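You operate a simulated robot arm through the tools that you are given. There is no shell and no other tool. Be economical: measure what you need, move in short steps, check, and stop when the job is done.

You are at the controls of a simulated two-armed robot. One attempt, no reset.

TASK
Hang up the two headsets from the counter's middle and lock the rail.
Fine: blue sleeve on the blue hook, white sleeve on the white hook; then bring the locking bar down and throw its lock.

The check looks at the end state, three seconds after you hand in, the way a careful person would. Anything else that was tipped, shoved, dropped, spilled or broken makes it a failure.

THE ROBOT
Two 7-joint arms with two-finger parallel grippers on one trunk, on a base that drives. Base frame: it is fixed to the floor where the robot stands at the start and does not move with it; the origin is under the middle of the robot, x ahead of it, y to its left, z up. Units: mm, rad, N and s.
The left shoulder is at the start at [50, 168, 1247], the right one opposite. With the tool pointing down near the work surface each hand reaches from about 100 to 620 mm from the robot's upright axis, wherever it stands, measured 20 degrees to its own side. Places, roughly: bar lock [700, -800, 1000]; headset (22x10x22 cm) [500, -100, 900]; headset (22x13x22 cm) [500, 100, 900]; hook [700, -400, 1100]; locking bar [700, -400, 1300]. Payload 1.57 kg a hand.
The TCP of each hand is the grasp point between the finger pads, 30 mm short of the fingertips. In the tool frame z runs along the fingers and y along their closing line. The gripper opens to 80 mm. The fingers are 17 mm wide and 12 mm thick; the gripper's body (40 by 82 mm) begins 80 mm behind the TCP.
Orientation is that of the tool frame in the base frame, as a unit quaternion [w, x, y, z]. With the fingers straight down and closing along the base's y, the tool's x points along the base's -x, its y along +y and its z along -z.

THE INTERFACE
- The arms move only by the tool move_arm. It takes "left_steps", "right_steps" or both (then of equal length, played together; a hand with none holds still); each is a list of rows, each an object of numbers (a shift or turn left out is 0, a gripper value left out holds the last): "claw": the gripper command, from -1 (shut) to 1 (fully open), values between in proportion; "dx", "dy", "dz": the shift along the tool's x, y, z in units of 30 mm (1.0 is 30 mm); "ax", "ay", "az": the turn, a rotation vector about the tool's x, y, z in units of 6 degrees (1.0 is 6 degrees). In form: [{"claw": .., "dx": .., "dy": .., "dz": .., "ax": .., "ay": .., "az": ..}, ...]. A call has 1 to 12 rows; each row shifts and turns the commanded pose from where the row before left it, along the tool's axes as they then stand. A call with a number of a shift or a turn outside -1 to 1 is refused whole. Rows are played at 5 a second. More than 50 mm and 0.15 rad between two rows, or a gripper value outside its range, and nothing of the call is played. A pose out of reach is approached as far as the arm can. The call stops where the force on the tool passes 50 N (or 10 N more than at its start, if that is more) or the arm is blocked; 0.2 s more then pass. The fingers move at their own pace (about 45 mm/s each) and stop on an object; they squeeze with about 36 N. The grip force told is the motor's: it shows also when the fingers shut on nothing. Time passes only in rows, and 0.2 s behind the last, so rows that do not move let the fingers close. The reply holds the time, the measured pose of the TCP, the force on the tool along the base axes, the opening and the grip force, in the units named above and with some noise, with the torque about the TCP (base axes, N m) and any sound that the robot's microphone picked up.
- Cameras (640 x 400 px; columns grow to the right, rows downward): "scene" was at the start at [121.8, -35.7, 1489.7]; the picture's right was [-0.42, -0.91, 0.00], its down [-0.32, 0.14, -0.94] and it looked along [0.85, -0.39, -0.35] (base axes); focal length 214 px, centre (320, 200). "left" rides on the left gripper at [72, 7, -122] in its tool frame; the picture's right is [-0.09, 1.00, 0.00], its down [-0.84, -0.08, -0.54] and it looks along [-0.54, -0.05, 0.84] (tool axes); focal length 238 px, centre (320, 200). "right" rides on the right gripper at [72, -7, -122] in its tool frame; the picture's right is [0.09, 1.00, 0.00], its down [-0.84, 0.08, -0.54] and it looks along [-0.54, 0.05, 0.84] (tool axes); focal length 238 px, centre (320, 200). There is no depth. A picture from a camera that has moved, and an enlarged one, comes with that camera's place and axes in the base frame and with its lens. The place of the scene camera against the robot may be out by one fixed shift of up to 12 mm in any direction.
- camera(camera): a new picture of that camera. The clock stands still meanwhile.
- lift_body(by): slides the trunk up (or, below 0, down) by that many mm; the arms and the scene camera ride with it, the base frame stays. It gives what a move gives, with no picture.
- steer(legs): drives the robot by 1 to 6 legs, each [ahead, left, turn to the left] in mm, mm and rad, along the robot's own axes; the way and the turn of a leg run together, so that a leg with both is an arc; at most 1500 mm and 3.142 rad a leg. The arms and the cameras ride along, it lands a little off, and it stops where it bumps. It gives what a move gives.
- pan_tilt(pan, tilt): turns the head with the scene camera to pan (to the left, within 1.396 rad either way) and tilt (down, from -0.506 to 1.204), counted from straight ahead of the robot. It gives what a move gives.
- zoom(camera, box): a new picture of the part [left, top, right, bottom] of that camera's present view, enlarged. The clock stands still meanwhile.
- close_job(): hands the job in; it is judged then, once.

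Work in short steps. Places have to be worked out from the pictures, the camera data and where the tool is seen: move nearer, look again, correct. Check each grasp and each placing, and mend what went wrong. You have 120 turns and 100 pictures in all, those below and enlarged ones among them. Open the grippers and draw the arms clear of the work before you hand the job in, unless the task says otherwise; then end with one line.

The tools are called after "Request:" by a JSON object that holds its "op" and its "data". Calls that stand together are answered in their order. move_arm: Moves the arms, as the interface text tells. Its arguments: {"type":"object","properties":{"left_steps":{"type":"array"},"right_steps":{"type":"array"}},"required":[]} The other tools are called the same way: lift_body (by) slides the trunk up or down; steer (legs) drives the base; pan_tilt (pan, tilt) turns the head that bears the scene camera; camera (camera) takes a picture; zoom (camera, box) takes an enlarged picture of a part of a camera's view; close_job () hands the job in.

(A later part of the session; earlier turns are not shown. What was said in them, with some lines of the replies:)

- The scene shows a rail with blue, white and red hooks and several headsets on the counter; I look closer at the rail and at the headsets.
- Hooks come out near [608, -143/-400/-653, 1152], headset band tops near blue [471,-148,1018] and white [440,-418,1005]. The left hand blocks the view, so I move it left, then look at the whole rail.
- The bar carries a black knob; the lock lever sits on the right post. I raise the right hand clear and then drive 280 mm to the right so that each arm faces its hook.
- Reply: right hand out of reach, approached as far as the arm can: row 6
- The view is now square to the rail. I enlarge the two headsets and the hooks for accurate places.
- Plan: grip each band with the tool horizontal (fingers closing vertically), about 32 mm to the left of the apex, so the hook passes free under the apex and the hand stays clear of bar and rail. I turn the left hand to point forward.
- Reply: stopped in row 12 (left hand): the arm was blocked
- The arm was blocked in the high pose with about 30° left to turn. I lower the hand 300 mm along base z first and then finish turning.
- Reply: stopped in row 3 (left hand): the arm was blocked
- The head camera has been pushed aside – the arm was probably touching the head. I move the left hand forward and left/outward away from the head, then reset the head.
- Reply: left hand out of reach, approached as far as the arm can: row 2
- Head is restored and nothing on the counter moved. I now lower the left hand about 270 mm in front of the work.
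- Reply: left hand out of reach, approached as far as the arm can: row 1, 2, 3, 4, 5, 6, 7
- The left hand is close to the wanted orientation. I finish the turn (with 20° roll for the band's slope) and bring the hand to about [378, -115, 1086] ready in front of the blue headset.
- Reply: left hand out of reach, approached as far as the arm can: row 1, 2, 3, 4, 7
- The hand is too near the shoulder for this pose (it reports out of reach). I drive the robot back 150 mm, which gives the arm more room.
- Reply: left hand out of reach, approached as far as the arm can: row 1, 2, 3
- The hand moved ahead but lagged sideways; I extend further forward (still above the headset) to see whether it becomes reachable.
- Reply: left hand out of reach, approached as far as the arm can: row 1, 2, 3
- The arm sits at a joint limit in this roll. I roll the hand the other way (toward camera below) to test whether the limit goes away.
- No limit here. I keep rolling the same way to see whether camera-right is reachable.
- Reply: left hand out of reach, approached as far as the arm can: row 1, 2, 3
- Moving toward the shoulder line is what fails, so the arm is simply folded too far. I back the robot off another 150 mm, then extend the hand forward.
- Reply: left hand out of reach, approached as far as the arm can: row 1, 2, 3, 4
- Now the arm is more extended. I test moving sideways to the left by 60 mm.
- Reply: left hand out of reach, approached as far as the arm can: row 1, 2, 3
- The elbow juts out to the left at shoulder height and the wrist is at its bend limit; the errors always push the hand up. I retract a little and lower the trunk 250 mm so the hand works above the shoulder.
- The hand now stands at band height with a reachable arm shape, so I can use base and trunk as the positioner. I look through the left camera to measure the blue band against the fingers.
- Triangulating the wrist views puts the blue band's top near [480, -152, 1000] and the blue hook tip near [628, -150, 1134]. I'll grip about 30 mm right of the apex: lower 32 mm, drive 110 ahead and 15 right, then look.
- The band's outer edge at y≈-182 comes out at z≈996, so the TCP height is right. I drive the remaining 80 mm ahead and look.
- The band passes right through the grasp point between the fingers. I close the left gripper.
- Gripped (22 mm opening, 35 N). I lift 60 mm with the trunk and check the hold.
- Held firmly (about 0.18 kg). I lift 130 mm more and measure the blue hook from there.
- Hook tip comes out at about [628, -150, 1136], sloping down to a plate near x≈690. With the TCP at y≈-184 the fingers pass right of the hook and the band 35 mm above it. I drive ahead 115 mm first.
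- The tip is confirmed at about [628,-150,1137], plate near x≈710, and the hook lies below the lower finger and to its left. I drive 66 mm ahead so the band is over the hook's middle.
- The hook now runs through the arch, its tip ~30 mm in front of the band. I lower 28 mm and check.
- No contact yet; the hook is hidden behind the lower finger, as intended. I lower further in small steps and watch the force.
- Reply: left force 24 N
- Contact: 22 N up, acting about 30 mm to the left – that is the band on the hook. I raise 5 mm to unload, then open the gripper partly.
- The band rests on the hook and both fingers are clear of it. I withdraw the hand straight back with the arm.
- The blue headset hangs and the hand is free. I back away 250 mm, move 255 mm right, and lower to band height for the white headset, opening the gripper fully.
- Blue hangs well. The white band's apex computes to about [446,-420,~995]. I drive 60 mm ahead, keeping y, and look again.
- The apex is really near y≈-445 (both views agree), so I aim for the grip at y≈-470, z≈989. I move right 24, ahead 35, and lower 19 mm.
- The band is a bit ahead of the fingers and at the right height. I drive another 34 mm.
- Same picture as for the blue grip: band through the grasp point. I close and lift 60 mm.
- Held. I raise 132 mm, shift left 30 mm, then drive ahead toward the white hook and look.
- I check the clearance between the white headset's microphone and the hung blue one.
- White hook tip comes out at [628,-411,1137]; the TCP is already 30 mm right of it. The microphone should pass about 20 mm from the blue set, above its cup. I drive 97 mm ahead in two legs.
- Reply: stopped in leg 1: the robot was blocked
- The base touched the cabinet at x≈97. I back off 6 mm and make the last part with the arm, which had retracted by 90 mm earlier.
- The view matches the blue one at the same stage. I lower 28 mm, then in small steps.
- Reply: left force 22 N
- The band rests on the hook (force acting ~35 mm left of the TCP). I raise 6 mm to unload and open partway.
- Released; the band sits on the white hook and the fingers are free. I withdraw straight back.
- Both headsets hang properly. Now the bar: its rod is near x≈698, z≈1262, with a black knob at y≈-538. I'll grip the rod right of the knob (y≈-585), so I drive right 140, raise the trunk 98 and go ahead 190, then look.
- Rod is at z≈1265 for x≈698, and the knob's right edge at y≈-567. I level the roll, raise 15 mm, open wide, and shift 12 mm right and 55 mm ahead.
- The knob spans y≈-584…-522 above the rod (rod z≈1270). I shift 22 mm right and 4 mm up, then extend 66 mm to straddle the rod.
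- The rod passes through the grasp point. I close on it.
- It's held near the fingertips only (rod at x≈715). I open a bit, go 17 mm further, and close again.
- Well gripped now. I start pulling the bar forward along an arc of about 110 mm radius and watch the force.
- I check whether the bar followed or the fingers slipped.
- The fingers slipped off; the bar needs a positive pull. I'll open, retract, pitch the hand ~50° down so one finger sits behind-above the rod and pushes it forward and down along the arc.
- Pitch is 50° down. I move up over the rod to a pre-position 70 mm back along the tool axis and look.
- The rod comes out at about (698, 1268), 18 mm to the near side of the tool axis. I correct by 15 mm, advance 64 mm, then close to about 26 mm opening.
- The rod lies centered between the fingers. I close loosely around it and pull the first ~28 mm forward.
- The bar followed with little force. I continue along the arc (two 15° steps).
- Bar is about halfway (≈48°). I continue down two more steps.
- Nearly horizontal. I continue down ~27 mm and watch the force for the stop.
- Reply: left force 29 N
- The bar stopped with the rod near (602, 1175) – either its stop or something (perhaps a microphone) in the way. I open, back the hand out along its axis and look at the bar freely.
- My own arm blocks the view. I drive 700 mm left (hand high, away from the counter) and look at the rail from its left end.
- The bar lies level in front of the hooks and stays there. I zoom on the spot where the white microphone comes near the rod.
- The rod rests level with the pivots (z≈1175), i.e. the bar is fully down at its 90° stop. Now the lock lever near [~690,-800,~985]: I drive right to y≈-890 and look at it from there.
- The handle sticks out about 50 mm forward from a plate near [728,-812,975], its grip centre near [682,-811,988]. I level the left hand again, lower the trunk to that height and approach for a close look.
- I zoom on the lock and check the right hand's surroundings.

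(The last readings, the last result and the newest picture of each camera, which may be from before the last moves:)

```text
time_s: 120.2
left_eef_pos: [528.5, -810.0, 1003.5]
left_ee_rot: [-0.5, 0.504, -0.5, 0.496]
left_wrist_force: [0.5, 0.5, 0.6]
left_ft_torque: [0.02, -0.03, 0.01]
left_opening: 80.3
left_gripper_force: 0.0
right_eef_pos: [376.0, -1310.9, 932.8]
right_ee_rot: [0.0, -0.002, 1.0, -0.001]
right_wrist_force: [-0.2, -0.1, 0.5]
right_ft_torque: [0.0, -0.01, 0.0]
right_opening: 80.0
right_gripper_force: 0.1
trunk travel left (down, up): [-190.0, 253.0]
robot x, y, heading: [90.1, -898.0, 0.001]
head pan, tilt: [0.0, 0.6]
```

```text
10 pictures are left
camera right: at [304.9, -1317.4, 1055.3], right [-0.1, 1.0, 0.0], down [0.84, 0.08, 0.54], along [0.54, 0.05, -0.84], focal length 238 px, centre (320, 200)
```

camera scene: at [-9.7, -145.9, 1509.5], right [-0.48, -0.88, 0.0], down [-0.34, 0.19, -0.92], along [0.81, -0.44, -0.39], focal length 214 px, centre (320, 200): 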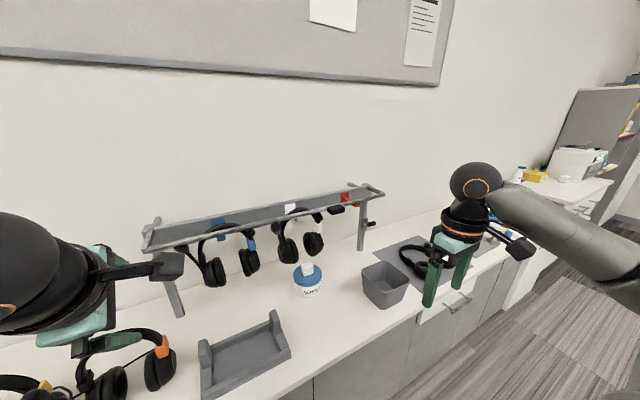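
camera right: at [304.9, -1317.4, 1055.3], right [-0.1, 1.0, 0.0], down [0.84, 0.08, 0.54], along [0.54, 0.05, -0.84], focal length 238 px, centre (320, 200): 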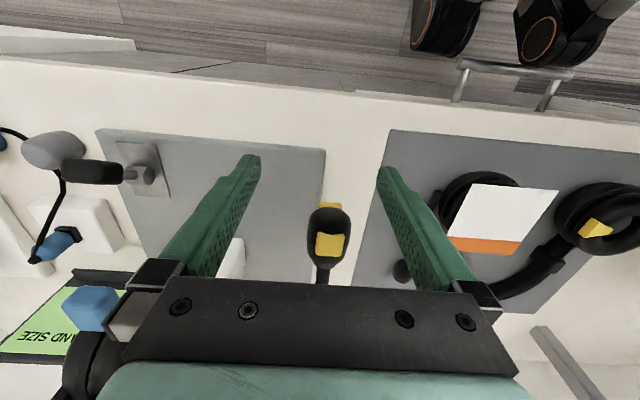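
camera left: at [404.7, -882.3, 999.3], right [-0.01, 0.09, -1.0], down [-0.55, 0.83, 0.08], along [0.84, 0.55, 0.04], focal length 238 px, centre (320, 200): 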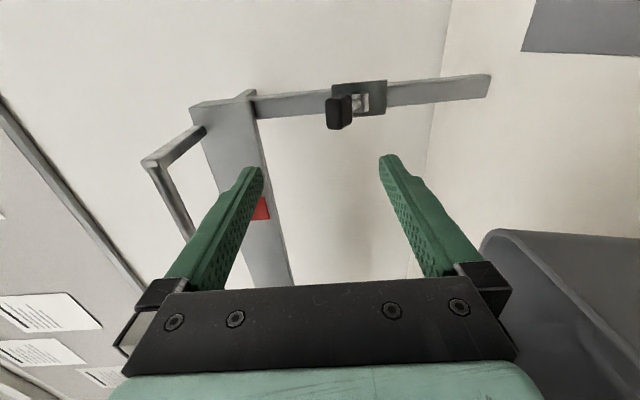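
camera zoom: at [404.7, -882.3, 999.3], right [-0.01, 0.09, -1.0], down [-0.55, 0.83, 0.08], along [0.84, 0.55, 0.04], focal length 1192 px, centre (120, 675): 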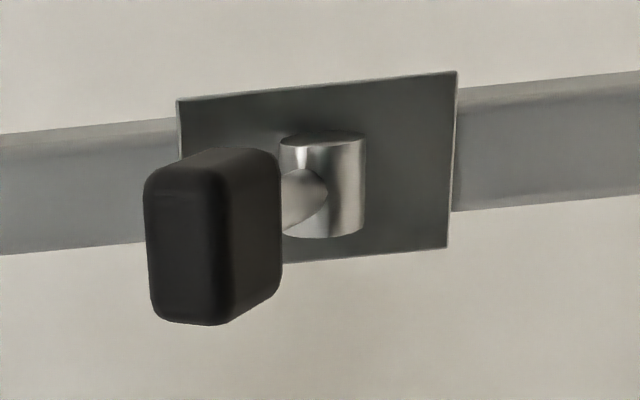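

The lever turns about a horizontal axis: drum near (705, 953), grip near (667,-817,981), pointing forward and about 40° up – so throwing it means swinging it down. First I pull the right hand back away from the counter, and set the left hand: 7 mm right, 22 mm down, opening ~60 mm.

Request:
{"op": "move_arm", "data": {"right_steps": [{"dx": 1}, {"dx": 1}, {"dx": 1}, {"dx": 1}, {"dx": 1}], "left_steps": [{"claw": 0.5, "dx": 0.23}, {"dy": 0.4}, {"dy": 0.35}, {}, {}]}}

Request:
{"op": "move_arm", "data": {"left_steps": [{"dz": 0.8}, {"dz": 0.8}, {"dz": 0.8}]}}

Request:
{"op": "camera", "data": {"camera": "left"}}

```text
time_s: 121.4
left_eef_pos: [527.1, -816.6, 983.0]
left_ee_rot: [-0.498, 0.505, -0.501, 0.496]
left_wrist_force: [0.5, 0.1, -0.4]
left_ft_torque: [0.0, 0.03, 0.02]
left_opening: 59.9
left_gripper_force: 0.0
right_eef_pos: [261.7, -1297.6, 891.8]
right_ee_rot: [0.001, -0.003, 1.0, 0.0]
right_wrist_force: [0.1, 1.0, 0.0]
right_ft_torque: [0.02, 0.03, 0.02]
right_opening: 80.1
right_gripper_force: 0.1
right hand out of reach, approached as far as the arm can: row 2, 3, 4, 5
trunk travel left (down, up): [-190.0, 253.0]
robot x, y, heading: [87.8, -900.2, 0.004]
head pan, tilt: [0.0, 0.6]
```

```text
time_s: 122.2
left_eef_pos: [599.9, -816.0, 982.0]
left_ee_rot: [-0.499, 0.505, -0.5, 0.496]
left_wrist_force: [-1.8, -1.1, 0.8]
left_ft_torque: [-0.04, 0.02, 0.02]
left_opening: 60.0
left_gripper_force: 0.0
right_eef_pos: [262.1, -1295.6, 892.0]
right_ee_rot: [0.0, -0.002, 1.0, 0.001]
right_wrist_force: [0.1, -0.4, 0.4]
right_ft_torque: [-0.01, -0.01, -0.04]
right_opening: 79.8
right_gripper_force: 0.1
trunk travel left (down, up): [-190.0, 253.0]
robot x, y, heading: [85.4, -903.0, 0.003]
head pan, tilt: [0.0, 0.6]
```

```text
9 pictures are left
camera left: at [477.1, -888.3, 977.2], right [-0.01, 0.09, -1.0], down [-0.55, 0.83, 0.08], along [0.84, 0.55, 0.04], focal length 238 px, centre (320, 200)
```

left: 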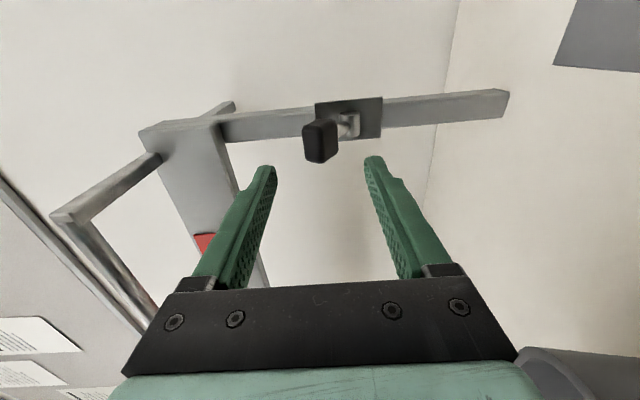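

The lever grip is centred between the fingers (z≈981). I advance 45 mm so the fingers straddle it.

Request:
{"op": "move_arm", "data": {"left_steps": [{"dz": 0.75}, {"dz": 0.75}]}}

Request:
{"op": "camera", "data": {"camera": "left"}}

```text
time_s: 122.8
left_eef_pos: [645.3, -817.3, 980.8]
left_ee_rot: [-0.499, 0.504, -0.501, 0.496]
left_wrist_force: [-0.8, 1.0, 0.0]
left_ft_torque: [-0.02, 0.0, -0.02]
left_opening: 60.2
left_gripper_force: 0.1
right_eef_pos: [261.5, -1297.1, 891.3]
right_ee_rot: [0.001, -0.001, 1.0, 0.0]
right_wrist_force: [0.5, -0.3, -0.1]
right_ft_torque: [0.02, -0.01, -0.02]
right_opening: 80.2
right_gripper_force: 0.1
trunk travel left (down, up): [-190.0, 253.0]
robot x, y, heading: [87.6, -898.7, -0.0]
head pan, tilt: [0.0, 0.6]
```

```text
8 pictures are left
camera left: at [522.0, -888.7, 976.7], right [-0.01, 0.09, -1.0], down [-0.55, 0.83, 0.08], along [0.84, 0.55, 0.04], focal length 238 px, centre (320, 200)
```

left: 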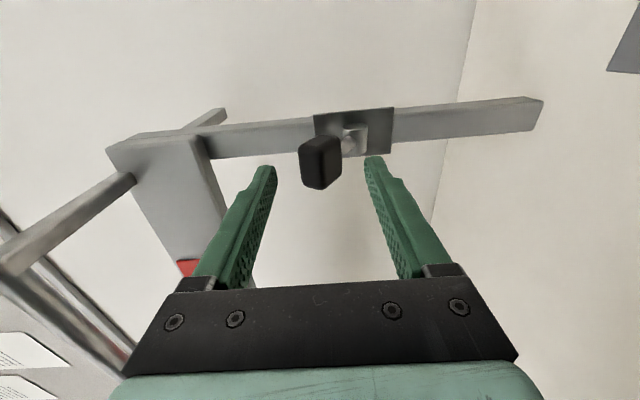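

The grip sits at x≈677, and the lower finger would foul the drum, so I'll instead push from above with closed fingers: back off, raise 48 mm, close, and go forward over the grip.

Request:
{"op": "move_arm", "data": {"left_steps": [{"dz": -0.8}, {"dz": -0.8, "claw": -1}, {"dy": -0.8}, {"dy": -0.8}, {"dz": 0.95}, {"dz": 0.95}]}}

Request:
{"op": "move_arm", "data": {"left_steps": [{"dy": 0.4}, {"dy": 0.3}, {"dy": 0.3}, {"dy": 0.2}]}}

```text
time_s: 124.2
left_eef_pos: [655.2, -813.0, 1028.2]
left_ee_rot: [-0.5, 0.505, -0.5, 0.496]
left_wrist_force: [0.2, 0.7, 0.1]
left_ft_torque: [0.0, 0.0, -0.01]
left_opening: 0.1
left_gripper_force: 21.8
right_eef_pos: [261.2, -1297.2, 891.1]
right_ee_rot: [0.0, -0.002, 1.0, 0.001]
right_wrist_force: [0.2, -0.5, -0.6]
right_ft_torque: [-0.01, 0.03, -0.02]
right_opening: 80.0
right_gripper_force: 0.0
trunk travel left (down, up): [-190.0, 253.0]
robot x, y, heading: [87.6, -900.4, 0.005]
head pan, tilt: [0.0, 0.6]
```

```text
time_s: 125.2
left_eef_pos: [653.7, -815.8, 992.0]
left_ee_rot: [-0.498, 0.506, -0.501, 0.495]
left_wrist_force: [-0.2, 0.6, 0.1]
left_ft_torque: [-0.01, 0.01, 0.01]
left_opening: 0.0
left_gripper_force: 21.9
right_eef_pos: [260.2, -1298.4, 890.9]
right_ee_rot: [0.001, -0.002, 1.0, 0.0]
right_wrist_force: [0.6, 0.0, 0.0]
right_ft_torque: [0.02, 0.02, 0.01]
right_opening: 79.9
right_gripper_force: 0.0
trunk travel left (down, up): [-190.0, 253.0]
robot x, y, heading: [86.2, -899.1, 0.005]
head pan, tilt: [0.0, 0.6]
```

No force yet. I keep pushing down in small rows.

Request:
{"op": "move_arm", "data": {"left_steps": [{"dy": 0.25}, {"dy": 0.25}, {"dy": 0.25}]}}

Request:
{"op": "camera", "data": {"camera": "left"}}

```text
time_s: 126.0
left_eef_pos: [651.7, -816.8, 971.1]
left_ee_rot: [-0.5, 0.504, -0.5, 0.496]
left_wrist_force: [-1.9, 0.1, 1.3]
left_ft_torque: [-0.01, -0.01, 0.03]
left_opening: 0.4
left_gripper_force: 21.3
right_eef_pos: [261.8, -1297.2, 892.3]
right_ee_rot: [0.001, -0.002, 1.0, 0.0]
right_wrist_force: [-0.4, -0.1, -0.5]
right_ft_torque: [0.0, 0.03, 0.0]
right_opening: 80.1
right_gripper_force: 0.1
trunk travel left (down, up): [-190.0, 253.0]
robot x, y, heading: [88.8, -900.6, -0.006]
head pan, tilt: [0.0, 0.6]
```

```text
7 pictures are left
camera left: at [529.6, -888.6, 965.8], right [-0.01, 0.09, -1.0], down [-0.55, 0.83, 0.08], along [0.84, 0.55, 0.04], focal length 238 px, centre (320, 200)
```

left: 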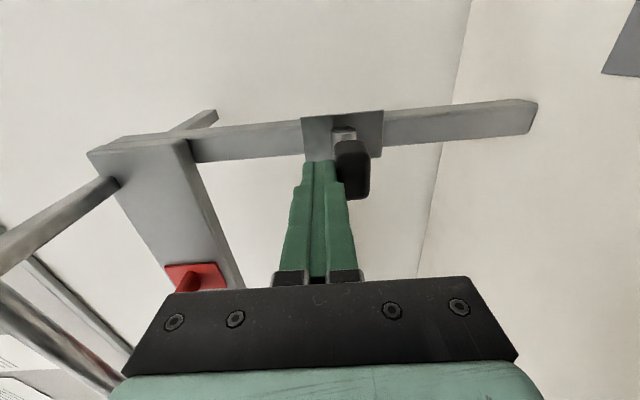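

The lever is following downward. I push on further.

Request:
{"op": "move_arm", "data": {"left_steps": [{"dy": 0.25}, {"dy": 0.25}, {"dy": 0.25}, {"dy": 0.25}]}}

Request:
{"op": "move_arm", "data": {"left_steps": [{"dy": 0.25}, {"dy": 0.25}]}}

```text
time_s: 127.0
left_eef_pos: [652.4, -815.3, 941.9]
left_ee_rot: [-0.499, 0.505, -0.5, 0.496]
left_wrist_force: [0.7, 0.4, -0.2]
left_ft_torque: [-0.01, 0.02, -0.04]
left_opening: 0.1
left_gripper_force: 21.8
right_eef_pos: [261.1, -1297.9, 892.0]
right_ee_rot: [0.001, -0.002, 1.0, 0.0]
right_wrist_force: [-0.4, -0.1, 0.0]
right_ft_torque: [-0.02, 0.01, -0.02]
right_opening: 80.0
right_gripper_force: 0.1
trunk travel left (down, up): [-190.0, 253.0]
robot x, y, heading: [87.8, -898.9, 0.006]
head pan, tilt: [0.0, 0.6]
```

```text
time_s: 127.6
left_eef_pos: [653.1, -816.3, 937.5]
left_ee_rot: [0.506, -0.499, 0.49, -0.504]
left_wrist_force: [1.5, -0.5, 35.3]
left_ft_torque: [-0.05, -1.08, -0.02]
left_opening: 0.0
left_gripper_force: 20.6
right_eef_pos: [259.1, -1297.5, 892.4]
right_ee_rot: [0.003, -0.002, 1.0, 0.001]
right_wrist_force: [1.6, 0.3, 0.0]
right_ft_torque: [0.0, 0.0, -0.03]
right_opening: 80.1
right_gripper_force: 0.1
trunk travel left (down, up): [-190.0, 253.0]
robot x, y, heading: [84.2, -895.7, 0.008]
head pan, tilt: [0.0, 0.6]
```

A firm stop at 35 N: the lever is at its lower end. I ease off and back the hand away, then look.

Request:
{"op": "move_arm", "data": {"left_steps": [{"dy": -0.5}, {"dy": -0.5}, {"dz": -0.9}, {"dz": -0.9}, {"dz": -0.9}]}}

Request:
{"op": "camera", "data": {"camera": "left"}}

```text
time_s: 128.8
left_eef_pos: [570.3, -818.0, 953.1]
left_ee_rot: [-0.499, 0.505, -0.501, 0.496]
left_wrist_force: [-0.1, -0.2, 0.3]
left_ft_torque: [0.02, 0.01, 0.01]
left_opening: 0.0
left_gripper_force: 21.2
right_eef_pos: [261.4, -1297.7, 891.7]
right_ee_rot: [0.001, -0.002, 1.0, 0.0]
right_wrist_force: [-0.5, 0.1, 0.4]
right_ft_torque: [0.05, 0.02, 0.03]
right_opening: 79.9
right_gripper_force: 0.1
trunk travel left (down, up): [-190.0, 253.0]
robot x, y, heading: [86.9, -901.2, 0.001]
head pan, tilt: [0.0, 0.6]
```

```text
6 pictures are left
camera left: at [448.6, -889.2, 948.4], right [-0.01, 0.09, -1.0], down [-0.55, 0.83, 0.08], along [0.84, 0.55, 0.04], focal length 238 px, centre (320, 200)
```

left: 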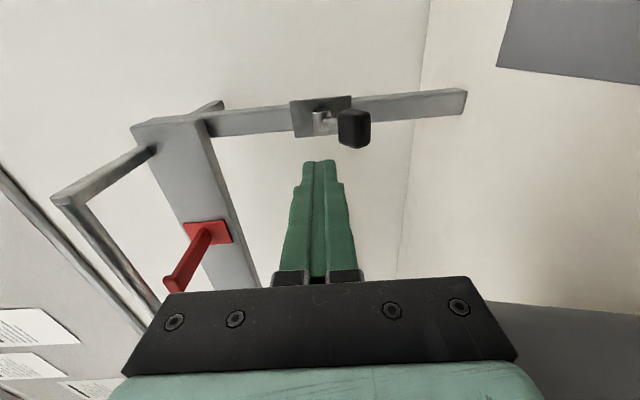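

The lever is thrown down and the bar is still down. I open the gripper, draw straight back from the counter, and take a final look.

Request:
{"op": "move_arm", "data": {"left_steps": [{"claw": 1}, {"claw": 1}, {"claw": 1}]}}

Request:
{"op": "steer", "data": {"legs": [[-350, 0, 0]]}}

Request:
{"op": "pan_tilt", "data": {"pan": 0.35, "tilt": 0.3}}

Request:
{"op": "camera", "data": {"camera": "scene"}}

```text
time_s: 129.6
left_eef_pos: [571.6, -817.2, 953.5]
left_ee_rot: [-0.499, 0.504, -0.5, 0.497]
left_wrist_force: [-0.4, 0.7, -0.3]
left_ft_torque: [-0.01, -0.04, 0.01]
left_opening: 67.9
left_gripper_force: 0.0
right_eef_pos: [261.2, -1297.5, 890.8]
right_ee_rot: [0.001, -0.002, 1.0, -0.001]
right_wrist_force: [0.1, 0.6, -0.2]
right_ft_torque: [-0.02, -0.02, -0.02]
right_opening: 80.0
right_gripper_force: 0.0
trunk travel left (down, up): [-190.0, 253.0]
robot x, y, heading: [85.7, -900.5, 0.004]
head pan, tilt: [0.0, 0.6]
```

```text
time_s: 131.9
left_eef_pos: [233.5, -817.5, 953.3]
left_ee_rot: [-0.499, 0.505, -0.499, 0.496]
left_wrist_force: [-0.5, -0.6, -0.5]
left_ft_torque: [0.02, -0.02, -0.01]
left_opening: 79.8
left_gripper_force: 0.1
right_eef_pos: [-76.4, -1298.8, 890.8]
right_ee_rot: [0.001, -0.003, 1.0, 0.0]
right_wrist_force: [-0.4, -0.2, 0.2]
right_ft_torque: [0.01, -0.02, -0.03]
right_opening: 80.2
right_gripper_force: 0.1
trunk travel left (down, up): [-190.0, 253.0]
robot x, y, heading: [-252.8, -900.7, -0.002]
head pan, tilt: [0.0, 0.6]
```

```text
time_s: 132.7
left_eef_pos: [233.1, -817.7, 953.8]
left_ee_rot: [-0.5, 0.504, -0.5, 0.497]
left_wrist_force: [0.5, -0.3, -0.3]
left_ft_torque: [0.01, -0.01, 0.0]
left_opening: 80.2
left_gripper_force: 0.1
right_eef_pos: [-76.8, -1300.2, 891.8]
right_ee_rot: [0.002, -0.002, 1.0, 0.001]
right_wrist_force: [0.5, -0.2, -0.3]
right_ft_torque: [0.02, 0.0, 0.02]
right_opening: 80.0
right_gripper_force: 0.1
trunk travel left (down, up): [-190.0, 253.0]
robot x, y, heading: [-251.5, -900.0, 0.008]
head pan, tilt: [0.351, 0.3]
```

```text
5 pictures are left
camera scene: at [-126.9, -865.5, 1268.7], right [0.35, -0.94, 0.0], down [-0.28, -0.1, -0.96], along [0.9, 0.33, -0.3], focal length 214 px, centre (320, 200)
```

scene: 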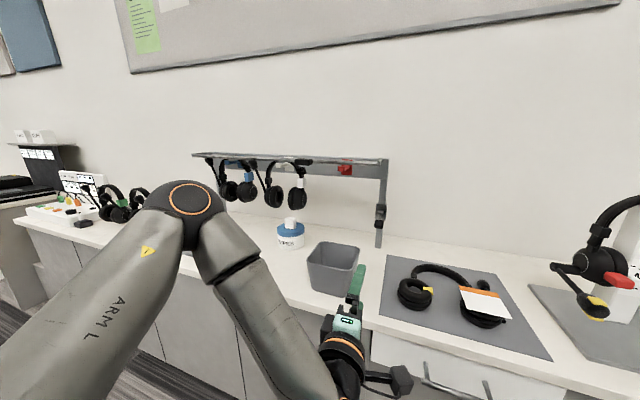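

Request:
{"op": "zoom", "data": {"camera": "scene", "box": [180, 140, 400, 260]}}

```text
2.91 times, centred on (290, 200) of scene
camera zoom: at [-126.9, -865.5, 1268.7], right [0.35, -0.94, 0.0], down [-0.28, -0.1, -0.96], along [0.9, 0.33, -0.3], focal length 624 px, centre (407, 200)
```

zoom: 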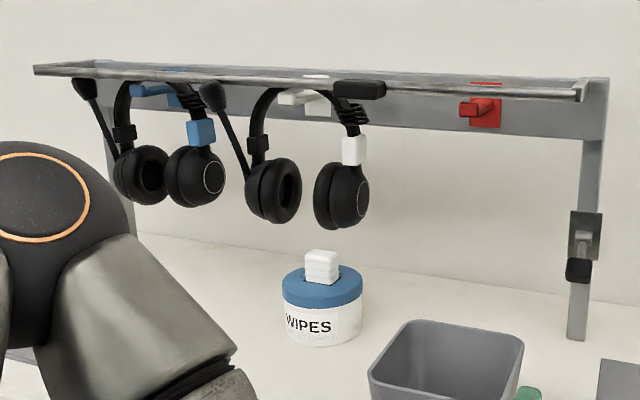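

Both headsets hang on their hooks, the bar is down, the lock lever is thrown, nothing else has moved, and the arms are clear. I hand in.

Request:
{"op": "close_job", "data": {}}

```text
The job is handed in.
```

Job handed in. The blue-sleeve headset hangs on the blue hook and the white-sleeve one on the white hook. The bar is level at what I took to be its end stop, the lock lever is thrown fully down, and I saw nothing else moved. The lock gave no separate signal that it had engaged, and the white microphone sits close to the bar and may touch it.
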